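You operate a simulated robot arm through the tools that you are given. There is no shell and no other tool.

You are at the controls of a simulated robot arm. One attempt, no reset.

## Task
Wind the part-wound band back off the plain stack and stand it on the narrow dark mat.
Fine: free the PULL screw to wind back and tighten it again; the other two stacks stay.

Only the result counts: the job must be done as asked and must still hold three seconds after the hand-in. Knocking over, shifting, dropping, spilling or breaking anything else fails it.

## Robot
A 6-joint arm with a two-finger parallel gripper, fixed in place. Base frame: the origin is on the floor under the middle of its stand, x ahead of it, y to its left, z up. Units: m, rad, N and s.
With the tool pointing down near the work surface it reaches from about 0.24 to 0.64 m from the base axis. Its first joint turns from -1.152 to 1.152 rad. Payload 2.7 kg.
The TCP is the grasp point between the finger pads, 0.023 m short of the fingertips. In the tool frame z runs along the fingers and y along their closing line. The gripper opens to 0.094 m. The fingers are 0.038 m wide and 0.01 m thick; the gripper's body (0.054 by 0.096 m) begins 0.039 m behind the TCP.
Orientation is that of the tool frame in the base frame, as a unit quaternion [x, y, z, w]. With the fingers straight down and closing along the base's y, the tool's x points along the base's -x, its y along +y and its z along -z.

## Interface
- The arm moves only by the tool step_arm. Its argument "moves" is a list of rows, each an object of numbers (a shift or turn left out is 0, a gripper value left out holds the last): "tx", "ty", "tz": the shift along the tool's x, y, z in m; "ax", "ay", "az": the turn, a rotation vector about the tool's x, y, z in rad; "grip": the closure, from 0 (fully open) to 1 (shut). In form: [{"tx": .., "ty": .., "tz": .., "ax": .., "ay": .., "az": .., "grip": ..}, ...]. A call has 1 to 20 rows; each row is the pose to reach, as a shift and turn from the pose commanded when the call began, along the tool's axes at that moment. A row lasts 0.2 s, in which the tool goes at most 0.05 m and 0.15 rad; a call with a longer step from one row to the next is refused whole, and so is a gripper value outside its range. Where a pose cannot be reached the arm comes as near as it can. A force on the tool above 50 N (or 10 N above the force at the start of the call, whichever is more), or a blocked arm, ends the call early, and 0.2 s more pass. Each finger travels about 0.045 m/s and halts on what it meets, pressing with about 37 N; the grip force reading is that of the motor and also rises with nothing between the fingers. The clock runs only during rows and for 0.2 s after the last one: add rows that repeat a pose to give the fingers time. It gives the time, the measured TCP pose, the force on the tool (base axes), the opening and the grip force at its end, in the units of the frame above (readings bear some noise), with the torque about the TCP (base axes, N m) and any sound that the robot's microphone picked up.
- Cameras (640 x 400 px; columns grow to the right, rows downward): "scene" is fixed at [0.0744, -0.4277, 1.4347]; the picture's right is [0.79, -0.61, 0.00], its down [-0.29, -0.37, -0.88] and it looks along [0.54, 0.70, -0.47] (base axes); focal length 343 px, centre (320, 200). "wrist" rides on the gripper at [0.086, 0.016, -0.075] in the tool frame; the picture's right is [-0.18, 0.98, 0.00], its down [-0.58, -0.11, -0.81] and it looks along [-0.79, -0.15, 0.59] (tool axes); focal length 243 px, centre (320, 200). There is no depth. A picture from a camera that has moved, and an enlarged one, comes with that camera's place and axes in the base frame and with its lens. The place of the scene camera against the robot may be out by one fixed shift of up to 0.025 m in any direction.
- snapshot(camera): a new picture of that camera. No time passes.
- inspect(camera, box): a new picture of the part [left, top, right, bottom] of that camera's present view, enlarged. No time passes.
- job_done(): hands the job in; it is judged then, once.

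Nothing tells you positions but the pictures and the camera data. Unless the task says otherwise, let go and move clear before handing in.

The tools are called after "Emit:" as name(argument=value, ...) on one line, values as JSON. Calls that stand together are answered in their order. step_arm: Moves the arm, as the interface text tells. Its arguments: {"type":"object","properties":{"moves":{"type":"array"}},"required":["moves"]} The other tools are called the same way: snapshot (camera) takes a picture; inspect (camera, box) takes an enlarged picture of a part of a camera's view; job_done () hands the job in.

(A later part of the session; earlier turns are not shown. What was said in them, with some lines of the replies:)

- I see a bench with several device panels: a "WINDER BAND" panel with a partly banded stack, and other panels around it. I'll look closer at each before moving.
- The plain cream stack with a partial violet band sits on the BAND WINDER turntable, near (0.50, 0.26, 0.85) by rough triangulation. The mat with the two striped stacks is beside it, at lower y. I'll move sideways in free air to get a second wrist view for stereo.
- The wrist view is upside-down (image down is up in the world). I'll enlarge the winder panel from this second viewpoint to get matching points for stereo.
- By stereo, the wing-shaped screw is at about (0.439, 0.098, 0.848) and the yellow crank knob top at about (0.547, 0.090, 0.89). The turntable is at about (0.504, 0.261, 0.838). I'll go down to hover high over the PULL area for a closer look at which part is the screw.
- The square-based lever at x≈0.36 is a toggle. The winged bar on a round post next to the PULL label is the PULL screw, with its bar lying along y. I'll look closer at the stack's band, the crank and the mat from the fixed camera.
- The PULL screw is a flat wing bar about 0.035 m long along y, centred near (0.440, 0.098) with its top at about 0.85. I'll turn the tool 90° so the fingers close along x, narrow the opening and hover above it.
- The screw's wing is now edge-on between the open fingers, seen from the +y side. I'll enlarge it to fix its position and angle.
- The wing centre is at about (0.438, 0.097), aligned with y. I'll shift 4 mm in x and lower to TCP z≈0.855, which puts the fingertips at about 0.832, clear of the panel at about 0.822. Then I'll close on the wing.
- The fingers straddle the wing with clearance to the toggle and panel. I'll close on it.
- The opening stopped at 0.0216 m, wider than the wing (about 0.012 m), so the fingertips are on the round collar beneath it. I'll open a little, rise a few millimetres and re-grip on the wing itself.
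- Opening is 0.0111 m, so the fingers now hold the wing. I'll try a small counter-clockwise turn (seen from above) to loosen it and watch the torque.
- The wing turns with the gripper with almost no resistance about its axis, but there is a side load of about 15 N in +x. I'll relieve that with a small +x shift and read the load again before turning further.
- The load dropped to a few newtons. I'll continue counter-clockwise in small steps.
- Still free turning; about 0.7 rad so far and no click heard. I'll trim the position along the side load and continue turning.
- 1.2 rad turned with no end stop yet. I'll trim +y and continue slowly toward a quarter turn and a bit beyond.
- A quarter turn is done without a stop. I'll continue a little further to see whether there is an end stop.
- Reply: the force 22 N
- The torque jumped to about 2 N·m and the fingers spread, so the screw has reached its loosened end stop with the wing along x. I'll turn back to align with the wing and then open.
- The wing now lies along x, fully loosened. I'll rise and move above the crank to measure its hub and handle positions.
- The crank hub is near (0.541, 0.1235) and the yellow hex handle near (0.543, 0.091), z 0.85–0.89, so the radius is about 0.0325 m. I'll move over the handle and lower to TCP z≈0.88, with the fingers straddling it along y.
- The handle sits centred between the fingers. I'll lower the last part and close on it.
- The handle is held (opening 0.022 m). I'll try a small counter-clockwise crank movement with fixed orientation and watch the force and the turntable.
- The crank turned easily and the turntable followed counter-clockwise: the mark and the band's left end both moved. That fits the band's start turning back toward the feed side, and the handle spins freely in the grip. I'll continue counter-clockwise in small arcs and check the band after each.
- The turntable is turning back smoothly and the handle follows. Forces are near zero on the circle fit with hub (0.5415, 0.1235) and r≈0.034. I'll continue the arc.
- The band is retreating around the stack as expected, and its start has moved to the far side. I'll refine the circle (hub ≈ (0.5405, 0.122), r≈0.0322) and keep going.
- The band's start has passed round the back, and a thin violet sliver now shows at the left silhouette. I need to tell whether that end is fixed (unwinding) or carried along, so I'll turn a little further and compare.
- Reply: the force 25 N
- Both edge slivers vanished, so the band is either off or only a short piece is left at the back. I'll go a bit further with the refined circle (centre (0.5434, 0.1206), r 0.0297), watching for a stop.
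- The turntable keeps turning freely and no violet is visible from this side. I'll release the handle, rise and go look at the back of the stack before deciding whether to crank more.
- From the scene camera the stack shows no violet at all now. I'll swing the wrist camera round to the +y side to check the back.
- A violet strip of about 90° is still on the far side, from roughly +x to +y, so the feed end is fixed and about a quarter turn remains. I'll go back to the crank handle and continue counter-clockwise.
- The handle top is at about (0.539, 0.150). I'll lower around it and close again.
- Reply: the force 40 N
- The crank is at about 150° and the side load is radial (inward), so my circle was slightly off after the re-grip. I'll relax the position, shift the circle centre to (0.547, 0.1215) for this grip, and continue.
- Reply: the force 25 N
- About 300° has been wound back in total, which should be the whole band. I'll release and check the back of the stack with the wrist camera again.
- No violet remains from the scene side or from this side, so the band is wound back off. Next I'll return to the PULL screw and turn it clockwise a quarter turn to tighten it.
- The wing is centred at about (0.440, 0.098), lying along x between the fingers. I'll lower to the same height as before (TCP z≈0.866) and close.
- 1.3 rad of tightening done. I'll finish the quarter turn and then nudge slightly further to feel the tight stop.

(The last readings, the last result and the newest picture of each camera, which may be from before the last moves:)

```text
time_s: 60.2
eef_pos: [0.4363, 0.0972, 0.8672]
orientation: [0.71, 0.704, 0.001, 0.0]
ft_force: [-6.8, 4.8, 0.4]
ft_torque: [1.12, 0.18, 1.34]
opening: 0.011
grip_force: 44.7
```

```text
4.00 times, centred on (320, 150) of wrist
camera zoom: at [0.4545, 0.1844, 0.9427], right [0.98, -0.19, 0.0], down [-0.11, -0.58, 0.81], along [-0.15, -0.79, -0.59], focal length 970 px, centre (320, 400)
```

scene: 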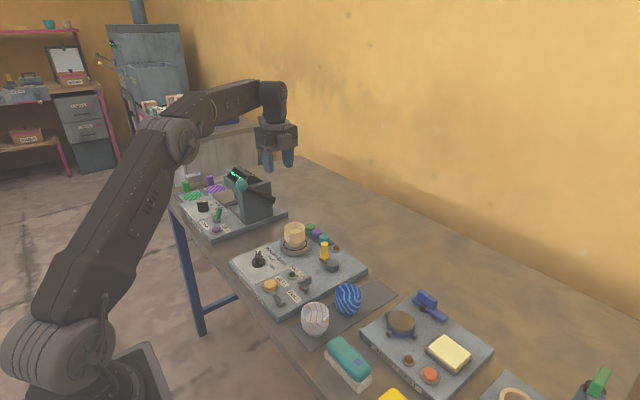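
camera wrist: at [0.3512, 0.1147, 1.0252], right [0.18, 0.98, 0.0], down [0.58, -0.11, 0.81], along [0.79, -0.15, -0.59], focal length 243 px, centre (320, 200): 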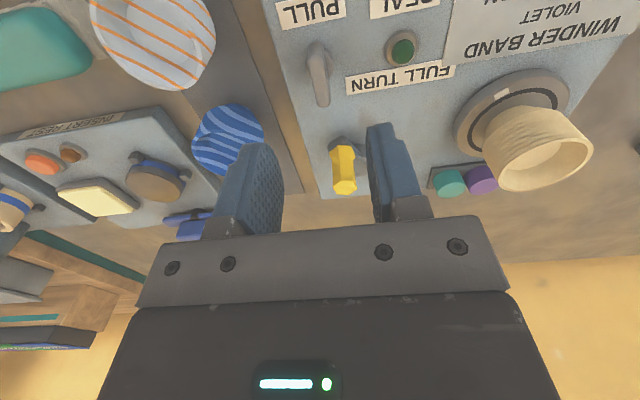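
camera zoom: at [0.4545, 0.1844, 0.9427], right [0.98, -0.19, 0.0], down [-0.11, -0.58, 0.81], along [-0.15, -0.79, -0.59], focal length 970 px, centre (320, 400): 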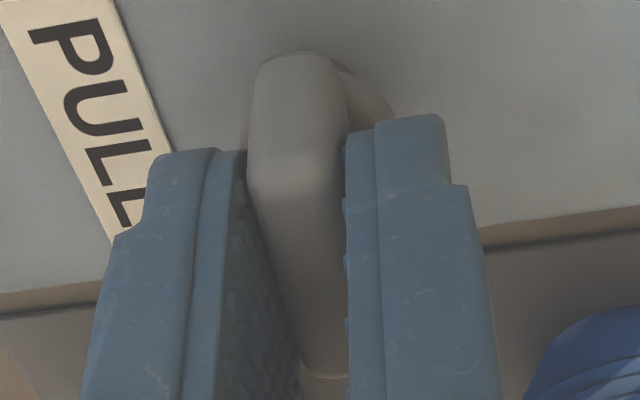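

The torque rose to 1.3 N·m right at the original orientation, so the screw is tight against its stop. I'll open and rise clear.

Emit:
step_arm(moves=[{"grip": 0.6}, {"grip": 0.5}, {"grip": 0.5}, {"grip": 0.5, "tz": -0.03}, {"grip": 0.5, "tz": -0.07}, {"grip": 0.4, "tz": -0.115}, {"grip": 0.2, "tz": -0.16}, {"grip": 0.0, "tz": -0.19}, {"grip": 0.0, "tz": -0.19}])

Emit:
inspect(camera="scene", box=[225, 210, 385, 310])

Emit:
snapshot(camera="wrist")

Emit:
inspect(camera="wrist", box=[240, 0, 432, 120])

```text
time_s: 62.2
eef_pos: [0.4368, 0.0971, 1.0573]
orientation: [0.71, 0.704, 0.001, 0.0]
ft_force: [-0.6, -0.9, 0.4]
ft_torque: [0.01, -0.01, 0.0]
opening: 0.094
grip_force: 0.0
```

```text
4.00 times, centred on (305, 260) of scene
camera zoom: at [0.0744, -0.4277, 1.4347], right [0.79, -0.61, 0.0], down [-0.29, -0.37, -0.88], along [0.54, 0.7, -0.47], focal length 1373 px, centre (380, -40)
```

zoom: 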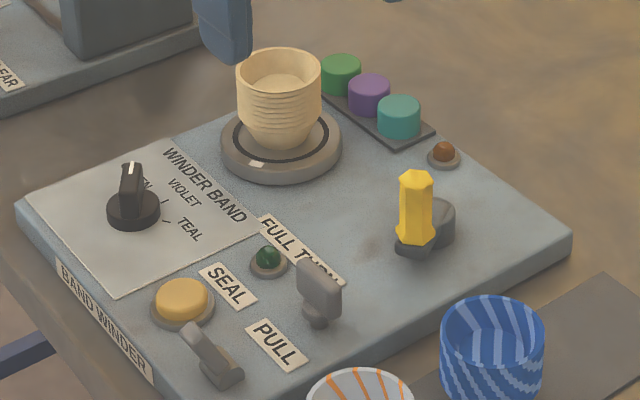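

```text
taken
camera wrist: at [0.4537, 0.1846, 1.1329], right [0.98, -0.19, 0.0], down [-0.11, -0.58, 0.81], along [-0.16, -0.79, -0.59], focal length 243 px, centre (320, 200)
```

wrist: 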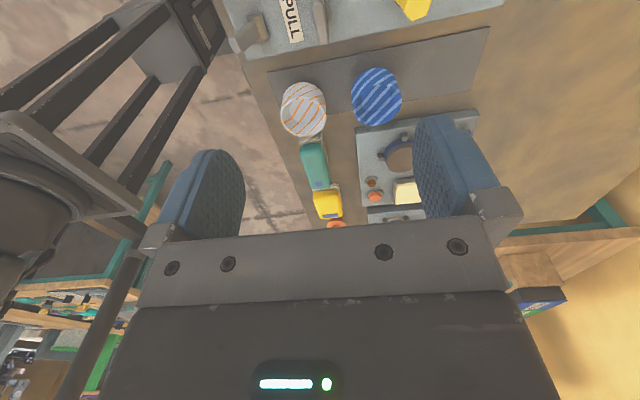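

```text
3.33 times, centred on (336, 60) of wrist
camera zoom: at [0.4537, 0.1846, 1.1329], right [0.98, -0.19, 0.0], down [-0.11, -0.58, 0.81], along [-0.16, -0.79, -0.59], focal length 809 px, centre (267, 667)
```

zoom: 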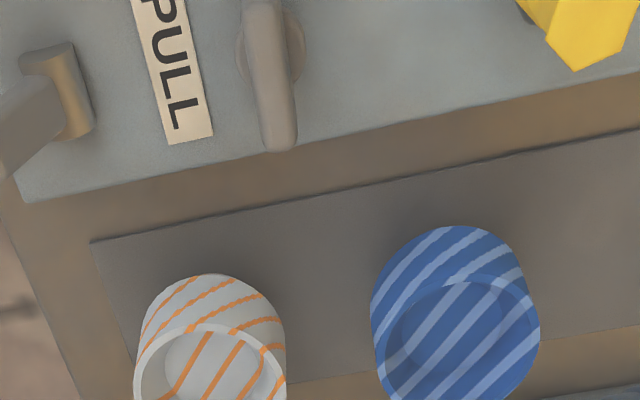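

The screw is back in its tight position and the panel looks unchanged otherwise. The mat spans about x 0.35–0.63, y −0.04–0.04. The white stack is near x 0.40 and the blue near x 0.49, so the free spot is around (0.57, 0.0). I'll go over the plain stack now to measure it.

Emit:
step_arm(moves=[{"tx": 0.015, "ty": 0.003, "az": -0.14}, {"tx": 0.03, "ty": 0.006, "az": -0.28}, {"tx": 0.045, "ty": 0.009, "az": -0.42}, {"tx": 0.06, "ty": 0.012, "az": -0.56}, {"tx": 0.075, "ty": 0.015, "az": -0.7}, {"tx": 0.09, "ty": 0.018, "az": -0.84}, {"tx": 0.105, "ty": 0.021, "az": -0.98}, {"tx": 0.12, "ty": 0.024, "az": -1.12}, {"tx": 0.135, "ty": 0.027, "az": -1.26}, {"tx": 0.15, "ty": 0.03, "az": -1.4}, {"tx": 0.165, "ty": 0.033, "az": -1.54}, {"tx": 0.165, "ty": 0.033, "az": -1.579}, {"tx": 0.165, "ty": 0.033, "az": -1.579}])

Emit:
snapshot(camera="wrist")

Emit:
inspect(camera="wrist", box=[240, 30, 400, 130])

```text
time_s: 65.0
eef_pos: [0.4724, 0.2628, 1.0574]
orientation: [0.0, 1.0, 0.001, 0.0]
ft_force: [-0.4, 0.7, 0.5]
ft_torque: [-0.02, 0.0, -0.01]
opening: 0.094
grip_force: 0.1
```

```text
taken
camera wrist: at [0.3856, 0.2789, 1.1326], right [0.18, 0.98, 0.0], down [0.58, -0.11, 0.81], along [0.79, -0.15, -0.59], focal length 243 px, centre (320, 200)
```

wrist: 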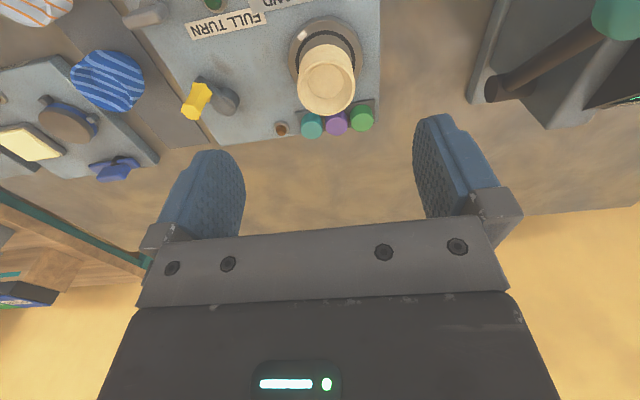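

```text
4.00 times, centred on (320, 80) of wrist
camera zoom: at [0.3856, 0.2789, 1.1326], right [0.18, 0.98, 0.0], down [0.58, -0.11, 0.81], along [0.79, -0.15, -0.59], focal length 970 px, centre (320, 680)
```

zoom: 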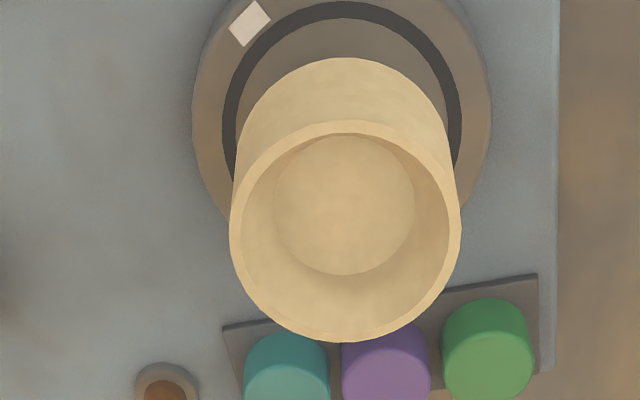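

By two-view triangulation the stack's rim centre is at (0.5205, 0.261, 0.888) with diameter about 0.061, standing on the turntable at z 0.838. Before picking it up I'll look at the free end of the mat from two heights to fix its position and surface height.

Emit:
step_arm(moves=[{"tx": -0.011, "ty": -0.04}, {"tx": -0.022, "ty": -0.08}, {"tx": -0.033, "ty": -0.12}, {"tx": -0.044, "ty": -0.16}, {"tx": -0.055, "ty": -0.2}, {"tx": -0.068, "ty": -0.24}, {"tx": -0.068, "ty": -0.243, "tz": 0.03}, {"tx": -0.068, "ty": -0.243, "tz": 0.03}])

Emit:
snapshot(camera="wrist")

Emit:
inspect(camera="wrist", box=[200, 0, 440, 150])

Emit:
step_arm(moves=[{"tz": 0.04}, {"tz": 0.08}, {"tz": 0.08}])

Emit:
snapshot(camera="wrist")

Emit:
inspect(camera="wrist", box=[200, 0, 440, 150])

```text
time_s: 66.8
eef_pos: [0.5406, 0.0181, 1.026]
orientation: [0.001, 1.0, 0.001, 0.0]
ft_force: [-0.1, -0.6, 0.5]
ft_torque: [-0.03, 0.02, 0.01]
opening: 0.094
grip_force: 0.0
```

```text
taken
camera wrist: at [0.4533, 0.0354, 1.1017], right [0.19, 0.98, 0.0], down [0.58, -0.11, 0.81], along [0.79, -0.15, -0.59], focal length 243 px, centre (320, 200)
```

wrist: 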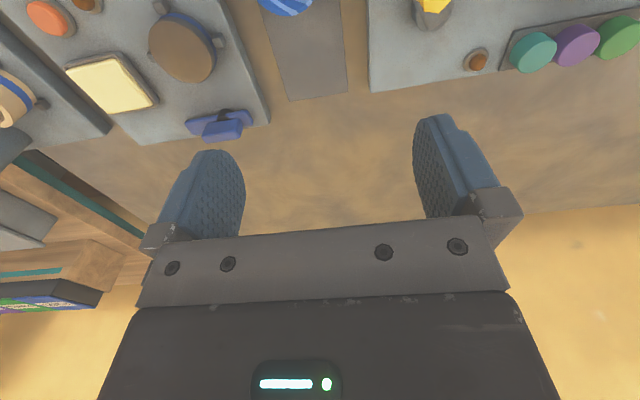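

```text
2.67 times, centred on (320, 75) of wrist
camera zoom: at [0.4533, 0.0354, 1.1017], right [0.19, 0.98, 0.0], down [0.58, -0.11, 0.81], along [0.79, -0.15, -0.59], focal length 647 px, centre (320, 533)
```

zoom: 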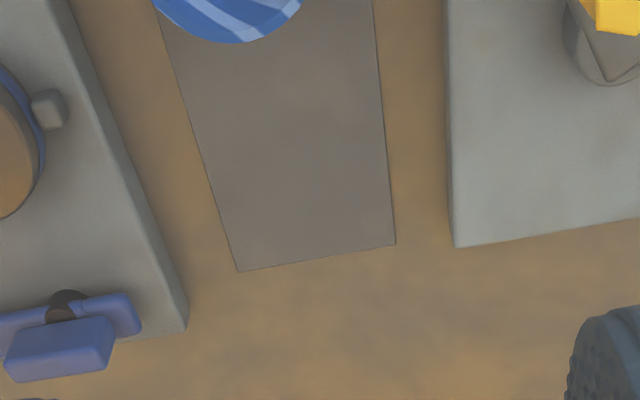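

```text
time_s: 67.6
eef_pos: [0.5387, 0.0191, 0.9462]
orientation: [0.0, 1.0, 0.0, 0.0]
ft_force: [-0.3, -0.1, 0.6]
ft_torque: [-0.02, -0.02, 0.03]
opening: 0.0941
grip_force: 0.0
```

```text
taken
camera wrist: at [0.4526, 0.0364, 1.0215], right [0.19, 0.98, 0.0], down [0.58, -0.11, 0.81], along [0.79, -0.15, -0.59], focal length 243 px, centre (320, 200)
```

wrist: 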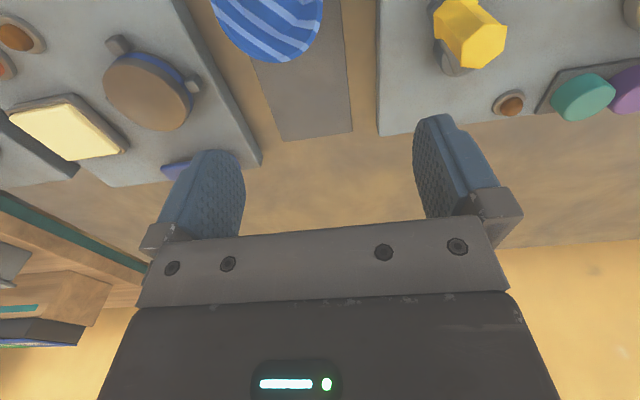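

```text
2.67 times, centred on (320, 75) of wrist
camera zoom: at [0.4526, 0.0364, 1.0215], right [0.19, 0.98, 0.0], down [0.58, -0.11, 0.81], along [0.79, -0.15, -0.59], focal length 647 px, centre (320, 533)
```

zoom: 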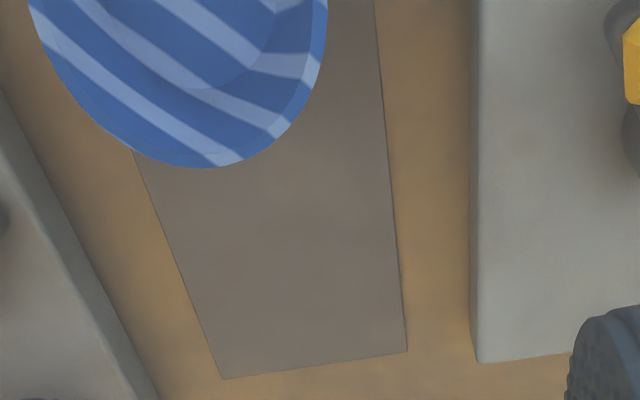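

The free end of the mat is at z≈0.804 with its far edge at x≈0.627 and y −0.039 to 0.040. The blue stack ends at x≈0.522. I'll place the stack centre at about (0.575, 0.0), and now I'll go over the plain stack to pick it up.

Emit:
step_arm(moves=[{"tz": -0.045}, {"tz": -0.07, "tx": 0.004, "ty": 0.03}, {"tz": -0.07, "tx": 0.008, "ty": 0.075}, {"tz": -0.07, "tx": 0.012, "ty": 0.12}, {"tz": -0.07, "tx": 0.018, "ty": 0.165}, {"tz": -0.07, "tx": 0.018, "ty": 0.21}, {"tz": -0.07, "tx": 0.018, "ty": 0.242}, {"tz": -0.04, "tx": 0.018, "ty": 0.242}, {"tz": -0.02, "tx": 0.018, "ty": 0.242}, {"tz": -0.02, "tx": 0.018, "ty": 0.242}])

Emit:
snapshot(camera="wrist")

Emit:
inspect(camera="wrist", box=[240, 0, 400, 100])

Emit:
snapshot(camera="scene")

```text
time_s: 69.8
eef_pos: [0.5221, 0.2602, 0.9666]
orientation: [0.001, 1.0, 0.001, 0.0]
ft_force: [-0.3, -0.6, 0.8]
ft_torque: [0.0, -0.01, 0.0]
opening: 0.0939
grip_force: 0.1
```

```text
taken
camera wrist: at [0.4357, 0.278, 1.0422], right [0.19, 0.98, 0.0], down [0.58, -0.11, 0.81], along [0.79, -0.15, -0.59], focal length 243 px, centre (320, 200)
```

wrist: 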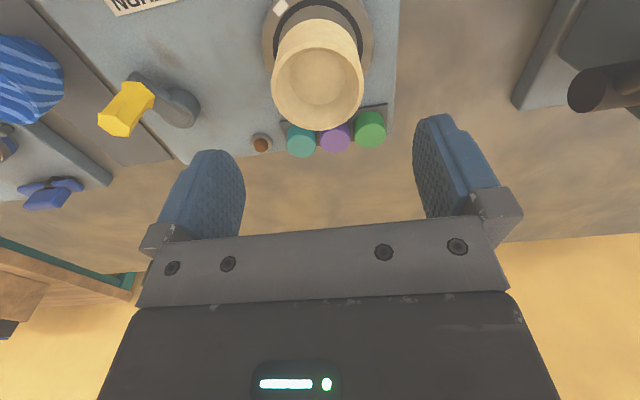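

```text
4.00 times, centred on (320, 50) of wrist
camera zoom: at [0.4357, 0.278, 1.0422], right [0.19, 0.98, 0.0], down [0.58, -0.11, 0.81], along [0.79, -0.15, -0.59], focal length 970 px, centre (320, 800)
```

zoom: 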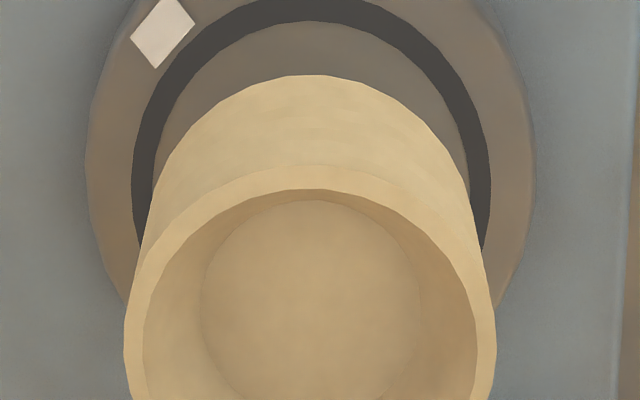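

```text
taken
```

scene: 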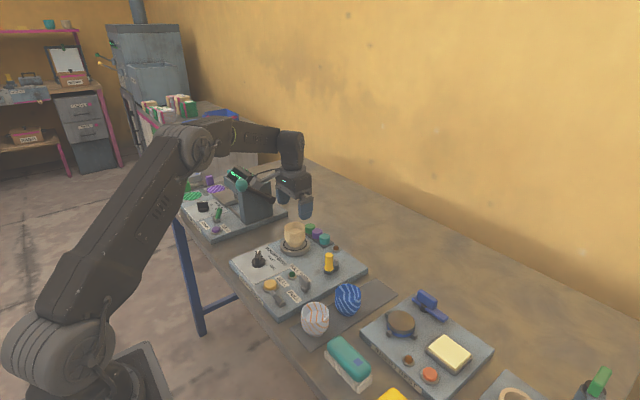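

The stack rim centre reads (0.519, 0.261), within 3 mm of the TCP. I'll trim, lower to TCP z≈0.870 (fingertips at about 0.847, above the turntable) and check before closing.

Emit:
step_arm(moves=[{"tx": 0.0025, "ty": 0.0008, "tz": 0.03}, {"tx": 0.0025, "ty": 0.0008, "tz": 0.06}, {"tx": 0.0025, "ty": 0.0008, "tz": 0.085}, {"tx": 0.0025, "ty": 0.0008, "tz": 0.096}, {"tx": 0.0025, "ty": 0.0008, "tz": 0.096}])

Emit:
snapshot(camera="wrist")

Emit:
inspect(camera="scene", box=[256, 200, 352, 260])

```text
time_s: 71.0
eef_pos: [0.5202, 0.2619, 0.8709]
orientation: [0.001, 1.0, 0.001, 0.001]
ft_force: [-1.1, -0.3, 0.3]
ft_torque: [0.01, -0.01, 0.01]
opening: 0.0939
grip_force: 0.0
```

```text
taken
camera wrist: at [0.4334, 0.2784, 0.9463], right [0.19, 0.98, 0.0], down [0.58, -0.11, 0.81], along [0.79, -0.15, -0.59], focal length 243 px, centre (320, 200)
```

wrist: 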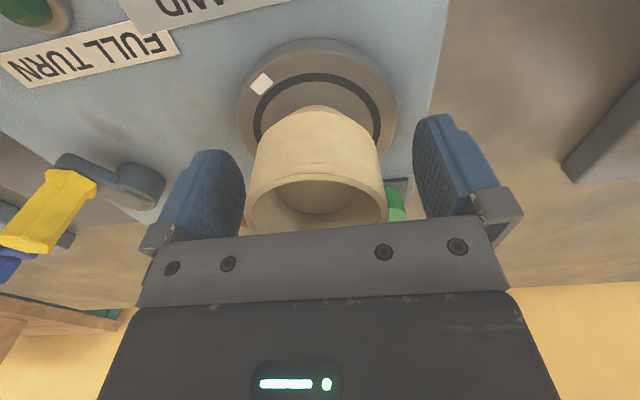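

```text
6.67 times, centred on (304, 230) of scene
camera zoom: at [0.0744, -0.4277, 1.4347], right [0.79, -0.61, 0.0], down [-0.29, -0.37, -0.88], along [0.54, 0.7, -0.47], focal length 2289 px, centre (427, 0)
```

zoom: 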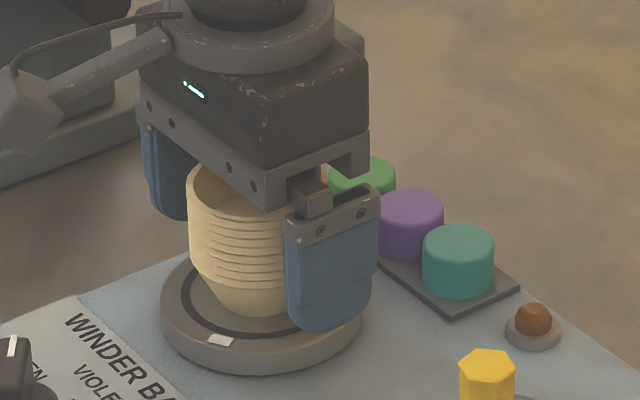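

The fingers straddle the stack cleanly. I'll close gently, commanding slightly below the stack's diameter to read the contact first.

Emit:
step_arm(moves=[{"grip": 0.2}, {"grip": 0.35}, {"grip": 0.42}, {"grip": 0.42}, {"grip": 0.42}])

```text
time_s: 72.2
eef_pos: [0.5202, 0.2618, 0.8711]
orientation: [0.001, 1.0, 0.002, 0.0]
ft_force: [-0.1, -1.2, 0.0]
ft_torque: [-0.11, -0.03, -0.01]
opening: 0.0579
grip_force: 37.3
```

The stack is held at an opening of 0.058 m and is well centred (side load about 1 N). I'll lift slowly and check that the whole stack comes up.

Emit:
step_arm(moves=[{"tz": -0.005}, {"tz": -0.012}, {"tz": -0.02}, {"tz": -0.02}])

Emit:
inspect(camera="scene", box=[256, 200, 352, 260])

Emit:
snapshot(camera="wrist")

```text
time_s: 73.2
eef_pos: [0.5209, 0.2613, 0.8906]
orientation: [0.0, 1.0, 0.002, 0.0]
ft_force: [0.2, -0.9, -1.5]
ft_torque: [0.02, -0.01, 0.04]
opening: 0.0577
grip_force: 37.0
```

```text
6.67 times, centred on (304, 230) of scene
camera zoom: at [0.0745, -0.4277, 1.4347], right [0.79, -0.61, 0.0], down [-0.29, -0.37, -0.88], along [0.54, 0.7, -0.47], focal length 2289 px, centre (427, 0)
```

zoom: 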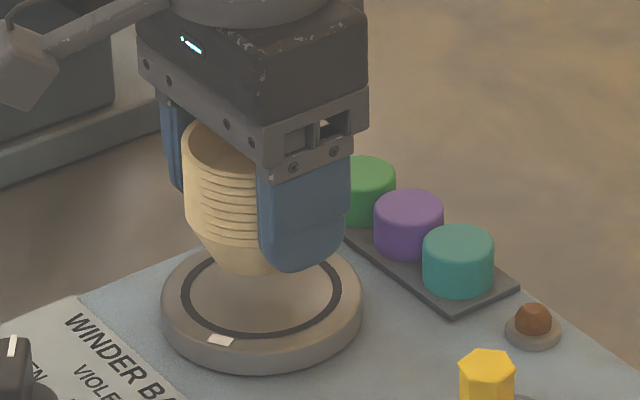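

```text
taken
camera wrist: at [0.4333, 0.2784, 0.9669], right [0.19, 0.98, 0.0], down [0.58, -0.11, 0.81], along [0.79, -0.15, -0.59], focal length 243 px, centre (320, 200)
```

wrist: 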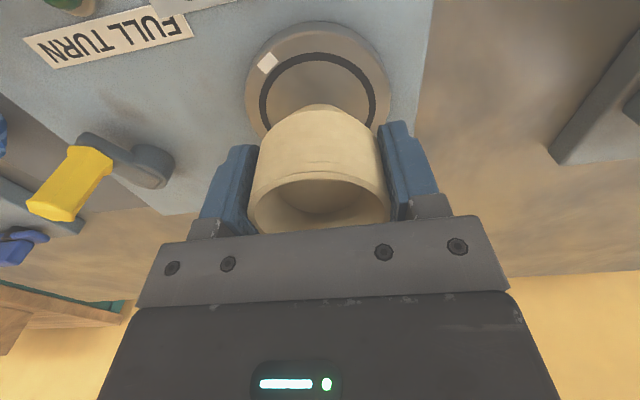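

The whole stack came up in one piece. I'll raise to about z 1.0 and carry it over the free end of the mat.

Emit:
step_arm(moves=[{"tz": -0.03}, {"tz": -0.06}, {"tz": -0.09}, {"tz": -0.11}, {"tz": -0.11, "ty": -0.02, "tx": -0.004}, {"tz": -0.11, "ty": -0.055, "tx": -0.011}, {"tz": -0.11, "ty": -0.09, "tx": -0.018}, {"tz": -0.11, "ty": -0.125, "tx": -0.026}, {"tz": -0.11, "ty": -0.16, "tx": -0.033}, {"tz": -0.11, "ty": -0.195, "tx": -0.041}, {"tz": -0.11, "ty": -0.225, "tx": -0.047}, {"tz": -0.11, "ty": -0.25, "tx": -0.052}, {"tz": -0.11, "ty": -0.261, "tx": -0.054}, {"tz": -0.11, "ty": -0.261, "tx": -0.054}])

Emit:
snapshot(camera="wrist")

Emit:
snapshot(camera="scene")

```text
time_s: 76.2
eef_pos: [0.5741, 0.0004, 1.0007]
orientation: [0.001, 1.0, 0.0, 0.0]
ft_force: [0.9, -0.2, -1.8]
ft_torque: [0.0, 0.05, 0.01]
opening: 0.0582
grip_force: 36.9
```

```text
taken
camera wrist: at [0.4871, 0.0173, 1.0766], right [0.18, 0.98, 0.0], down [0.58, -0.11, 0.81], along [0.79, -0.15, -0.59], focal length 243 px, centre (320, 200)
```

wrist: 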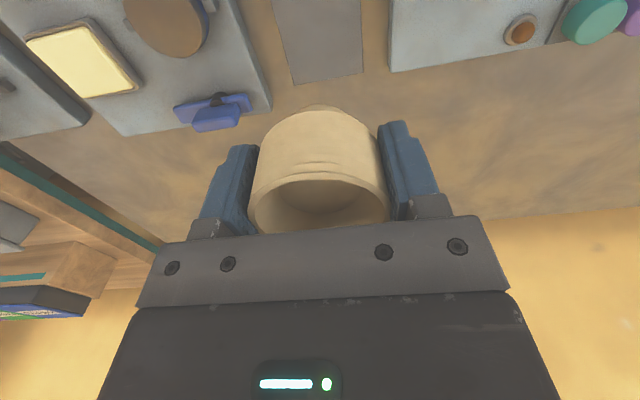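

```text
taken
```

scene: 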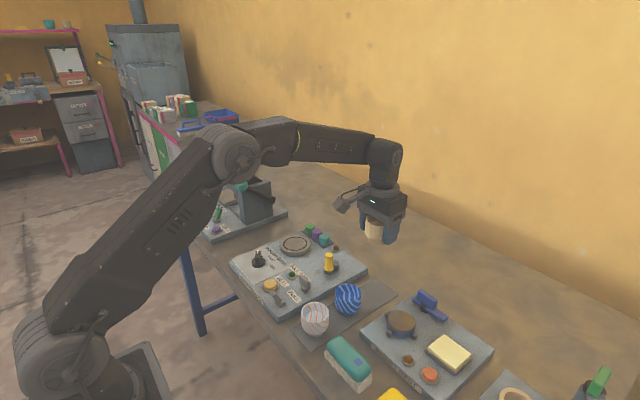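

The stack is held above the free end of the mat, which is confirmed at x up to 0.627 and y ±0.04. I'll descend to just above the mat and check from the side.

Emit:
step_arm(moves=[{"tz": 0.035}, {"tz": 0.07}, {"tz": 0.1}, {"tz": 0.125}, {"tz": 0.14}, {"tz": 0.148}, {"tz": 0.148}])

Emit:
inspect(camera="scene", box=[310, 220, 438, 300])

Emit:
snapshot(camera="wrist")

```text
time_s: 77.8
eef_pos: [0.5745, 0.0011, 0.8522]
orientation: [0.001, 1.0, 0.001, 0.0]
ft_force: [-0.9, 0.6, -1.5]
ft_torque: [0.01, 0.02, 0.04]
opening: 0.0578
grip_force: 37.4
```

```text
5.00 times, centred on (374, 260) of scene
camera zoom: at [0.0745, -0.4277, 1.4346], right [0.79, -0.61, 0.0], down [-0.29, -0.37, -0.88], along [0.54, 0.7, -0.47], focal length 1717 px, centre (50, -100)
```

zoom: 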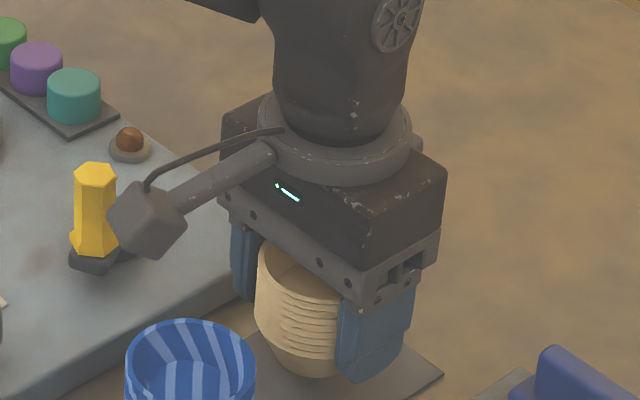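

```text
taken
camera wrist: at [0.4871, 0.0178, 0.9285], right [0.19, 0.98, 0.0], down [0.58, -0.11, 0.81], along [0.79, -0.15, -0.59], focal length 243 px, centre (320, 200)
```

wrist: 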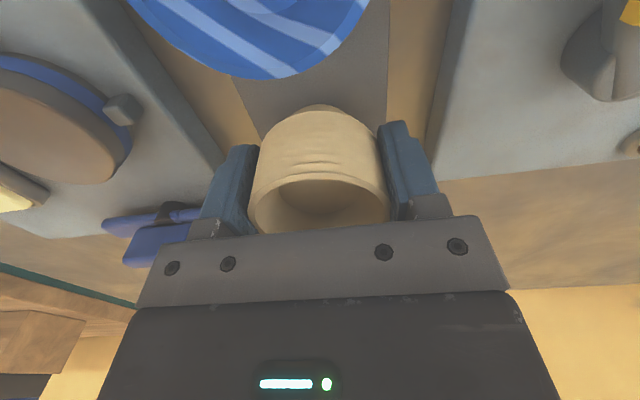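

All clear. I'll go down in small steps until I feel contact with the mat.

Emit:
step_arm(moves=[{"tz": 0.004}, {"tz": 0.008}, {"tz": 0.011}, {"tz": 0.011}])

```text
time_s: 78.8
eef_pos: [0.5725, 0.0022, 0.841]
orientation: [0.001, 1.0, 0.001, 0.0]
ft_force: [-0.5, 0.4, -1.2]
ft_torque: [-0.03, -0.01, 0.03]
opening: 0.0577
grip_force: 37.1
```

Emit:
step_arm(moves=[{"tz": 0.001}, {"tz": 0.002}, {"tz": 0.002}])

Emit:
inspect(camera="scene", box=[340, 250, 420, 300])

```text
time_s: 79.6
eef_pos: [0.5739, 0.0008, 0.8399]
orientation: [0.0, 1.0, 0.001, 0.0]
ft_force: [-0.1, 0.0, -0.5]
ft_torque: [0.01, 0.01, -0.04]
opening: 0.0578
grip_force: 37.4
```

```text
8.00 times, centred on (380, 275) of scene
camera zoom: at [0.0745, -0.4277, 1.4346], right [0.79, -0.61, 0.0], down [-0.29, -0.37, -0.88], along [0.54, 0.7, -0.47], focal length 2747 px, centre (-160, -400)
```

zoom: 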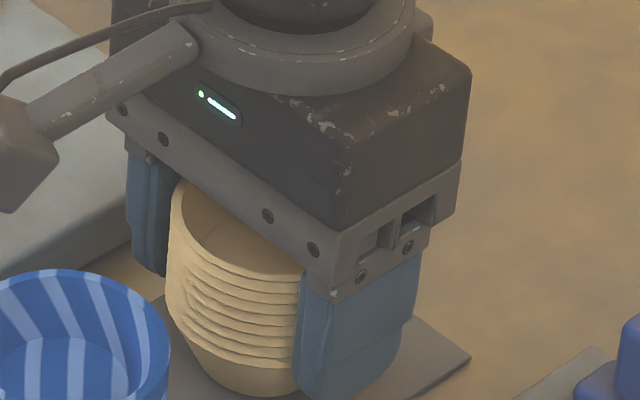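

Emit:
step_arm(moves=[{"tz": 0.001}, {"tz": 0.002}, {"tz": 0.002}])

```text
time_s: 80.4
eef_pos: [0.5753, 0.0011, 0.8373]
orientation: [0.001, 1.0, 0.001, 0.0]
ft_force: [0.8, -0.8, -2.0]
ft_torque: [0.0, -0.01, -0.04]
opening: 0.0577
grip_force: 37.2
```

Emit:
step_arm(moves=[{"tz": 0.001}, {"tz": 0.002}, {"tz": 0.002}])

```text
time_s: 81.2
eef_pos: [0.5733, 0.0015, 0.838]
orientation: [0.001, 1.0, 0.001, 0.002]
ft_force: [-7.5, -1.7, 16.8]
ft_torque: [-0.03, 0.41, -0.06]
opening: 0.0576
grip_force: 37.0
```

Contact with the mat is felt (Fz +17 N). I'll ease off 1 mm, open gently and rise straight up.

Emit:
step_arm(moves=[{"tz": -0.0012}, {"tz": -0.0012}, {"tz": -0.0012, "grip": 0.35}, {"tz": -0.0012, "grip": 0.28}, {"tz": -0.0012, "grip": 0.2}, {"tz": -0.0012, "grip": 0.17}, {"tz": -0.0012, "grip": 0.17}])

Emit:
inspect(camera="scene", box=[310, 240, 438, 320])

Emit:
snapshot(camera="wrist")

```text
time_s: 82.8
eef_pos: [0.5746, 0.0016, 0.8383]
orientation: [0.001, 1.0, 0.001, 0.0]
ft_force: [0.2, 0.1, -0.8]
ft_torque: [0.02, 0.01, 0.01]
opening: 0.0779
grip_force: 0.0
```

```text
5.00 times, centred on (374, 280) of scene
camera zoom: at [0.0744, -0.4277, 1.4347], right [0.79, -0.61, 0.0], down [-0.29, -0.37, -0.88], along [0.54, 0.7, -0.47], focal length 1717 px, centre (50, -200)
```

zoom: 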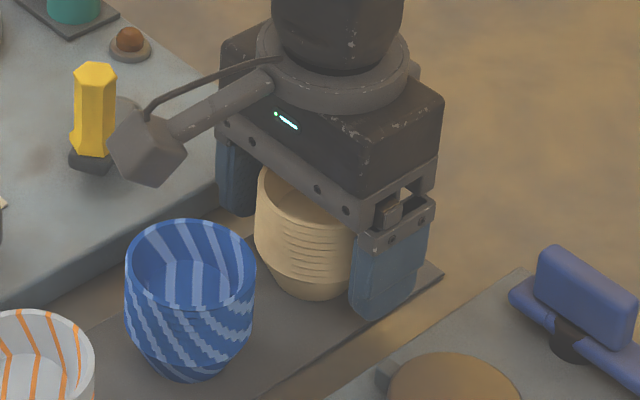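

```text
taken
camera wrist: at [0.4873, 0.0175, 0.9126], right [0.19, 0.98, 0.0], down [0.58, -0.11, 0.81], along [0.79, -0.15, -0.59], focal length 243 px, centre (320, 200)
```

wrist: 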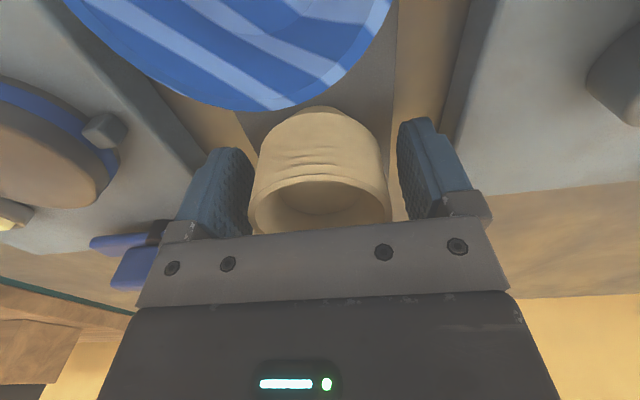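

The stack stands upright on the mat and is free of the fingers. I'll rise straight up clear of everything and inspect the result.

Emit:
step_arm(moves=[{"tz": -0.015}, {"tz": -0.04}, {"tz": -0.075}, {"tz": -0.115}, {"tz": -0.155}, {"tz": -0.2}, {"tz": -0.22}, {"tz": -0.22}])

Emit:
snapshot(camera="scene")

Emit:
inspect(camera="scene", box=[280, 235, 440, 335])

Emit:
inspect(camera="scene", box=[225, 215, 385, 315])

Emit:
snapshot(camera="wrist")

```text
time_s: 84.6
eef_pos: [0.573, 0.0003, 1.058]
orientation: [0.001, 1.0, 0.001, 0.001]
ft_force: [0.0, -0.2, -1.3]
ft_torque: [0.0, 0.01, 0.0]
opening: 0.078
grip_force: 0.1
```

```text
taken
```

scene: 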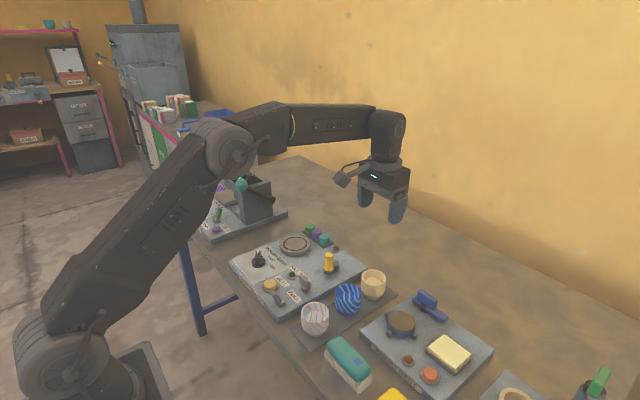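

```text
4.00 times, centred on (360, 285) of scene
camera zoom: at [0.0744, -0.4277, 1.4347], right [0.79, -0.61, 0.0], down [-0.29, -0.37, -0.88], along [0.54, 0.7, -0.47], focal length 1373 px, centre (160, -140)
```

zoom: 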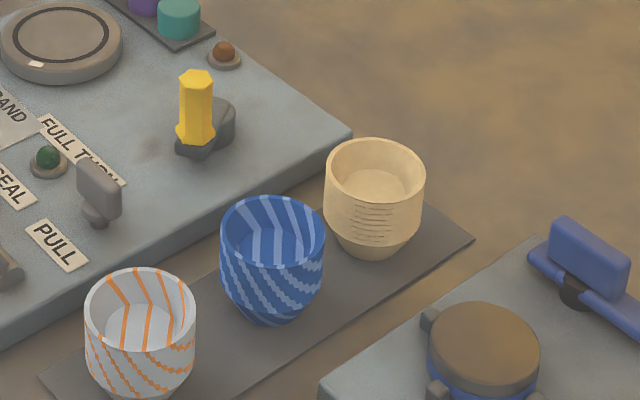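

```text
4.00 times, centred on (305, 265) of scene
camera zoom: at [0.0744, -0.4277, 1.4347], right [0.79, -0.61, 0.0], down [-0.29, -0.37, -0.88], along [0.54, 0.7, -0.47], focal length 1373 px, centre (380, -60)
```

zoom: 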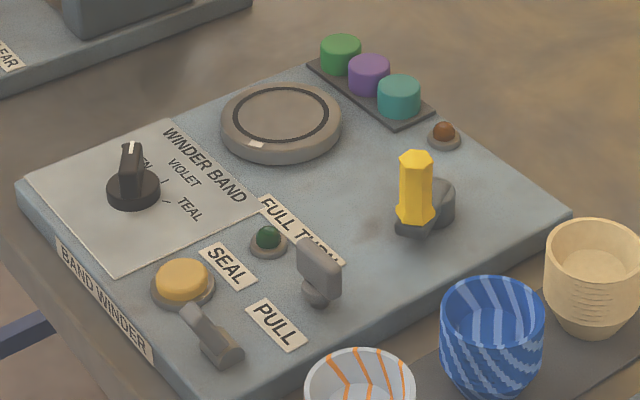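

```text
taken
camera wrist: at [0.4868, 0.0181, 1.1336], right [0.19, 0.98, 0.0], down [0.58, -0.11, 0.81], along [0.79, -0.15, -0.59], focal length 243 px, centre (320, 200)
```

wrist: 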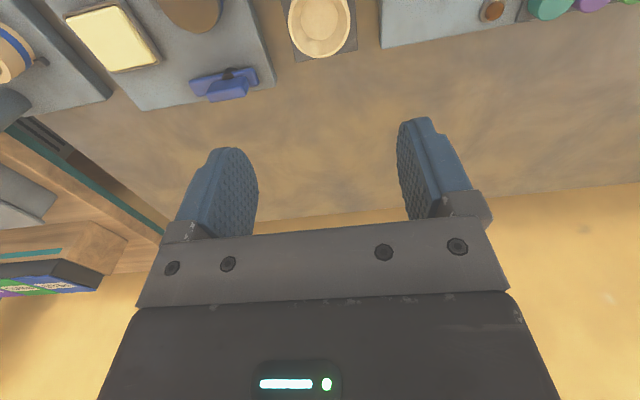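

The plain stack stands on the mat's free end with a clear gap to the blue stack. The other stacks, dial, toggle and screw look as they started. As a last check, I'll view the back of the stack for any leftover violet.

Emit:
step_arm(moves=[{"ty": 0.01, "az": 0.14}, {"ty": 0.02, "az": 0.28}, {"ty": 0.03, "az": 0.42}, {"ty": 0.04, "az": 0.56}, {"ty": 0.05, "az": 0.7}, {"ty": 0.06, "az": 0.84}, {"ty": 0.07, "az": 0.98}, {"ty": 0.08, "az": 1.12}, {"ty": 0.09, "az": 1.26}, {"ty": 0.09, "az": 1.4}, {"ty": 0.09, "az": 1.54}, {"ty": 0.09, "az": 1.68}, {"ty": 0.09, "az": 1.82}, {"ty": 0.09, "az": 1.96}, {"ty": 0.09, "az": 2.0}, {"ty": 0.09, "az": 2.0}])

Emit:
snapshot(camera="wrist")

Emit:
inspect(camera="wrist", box=[200, 20, 440, 170])

```text
time_s: 88.0
eef_pos: [0.5744, 0.0904, 1.0566]
orientation: [0.842, 0.54, 0.0, 0.0]
ft_force: [-0.3, 0.5, 0.3]
ft_torque: [-0.04, 0.01, 0.03]
opening: 0.0781
grip_force: 0.0
```

```text
taken
camera wrist: at [0.6246, 0.1626, 1.1327], right [0.82, -0.58, 0.0], down [-0.34, -0.48, 0.81], along [-0.47, -0.66, -0.59], focal length 243 px, centre (320, 200)
```

wrist: 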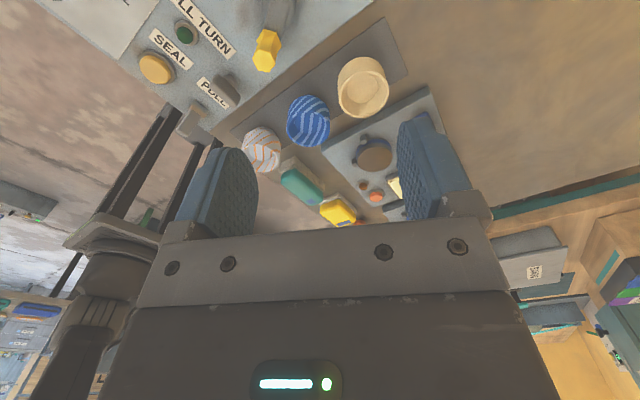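

```text
2.67 times, centred on (320, 95) of wrist
camera zoom: at [0.6246, 0.1626, 1.1327], right [0.82, -0.58, 0.0], down [-0.34, -0.48, 0.81], along [-0.47, -0.66, -0.59], focal length 647 px, centre (320, 480)
```

zoom: 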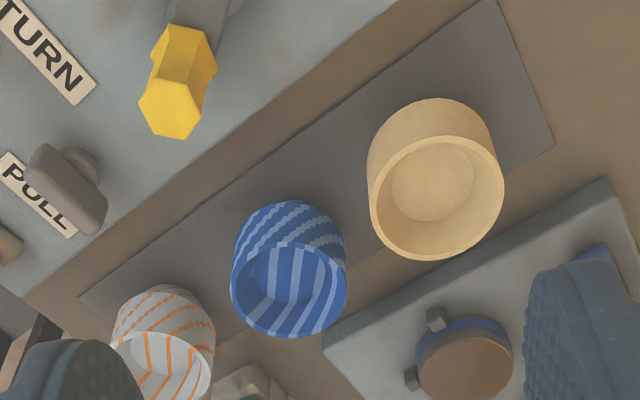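

The stack shows no violet from any angle I could view, and it stands upright on the dark mat. The PULL screw is tight again, the other two stacks look unmoved and the arm is clear, so I'm handing in.

Emit:
job_done()

```text
The job is handed in.
```

I wound the violet band back off the plain stack and stood the stack upright on the free end of the narrow dark mat. The job is handed in, but I don't have the verdict yet.

- **Band:** I loosened the PULL screw a quarter turn and cranked the winder back about 300°. After that I saw no violet on the stack from any side I could view. The far side, facing away from the robot, was only visible at an angle.
- **PULL screw:** It is tight again. I felt it reach its stop at its original position.
- **Placement:** The stack is at about x 0.575, y 0.0, roughly 2.5 cm clear of the blue stack and fully on the mat.
- **Everything else:** The white and blue stacks, dial, toggle and other panels look as they did at the start. I left the crank handle and turntable where the winding back ended, and the arm is clear above the bench.
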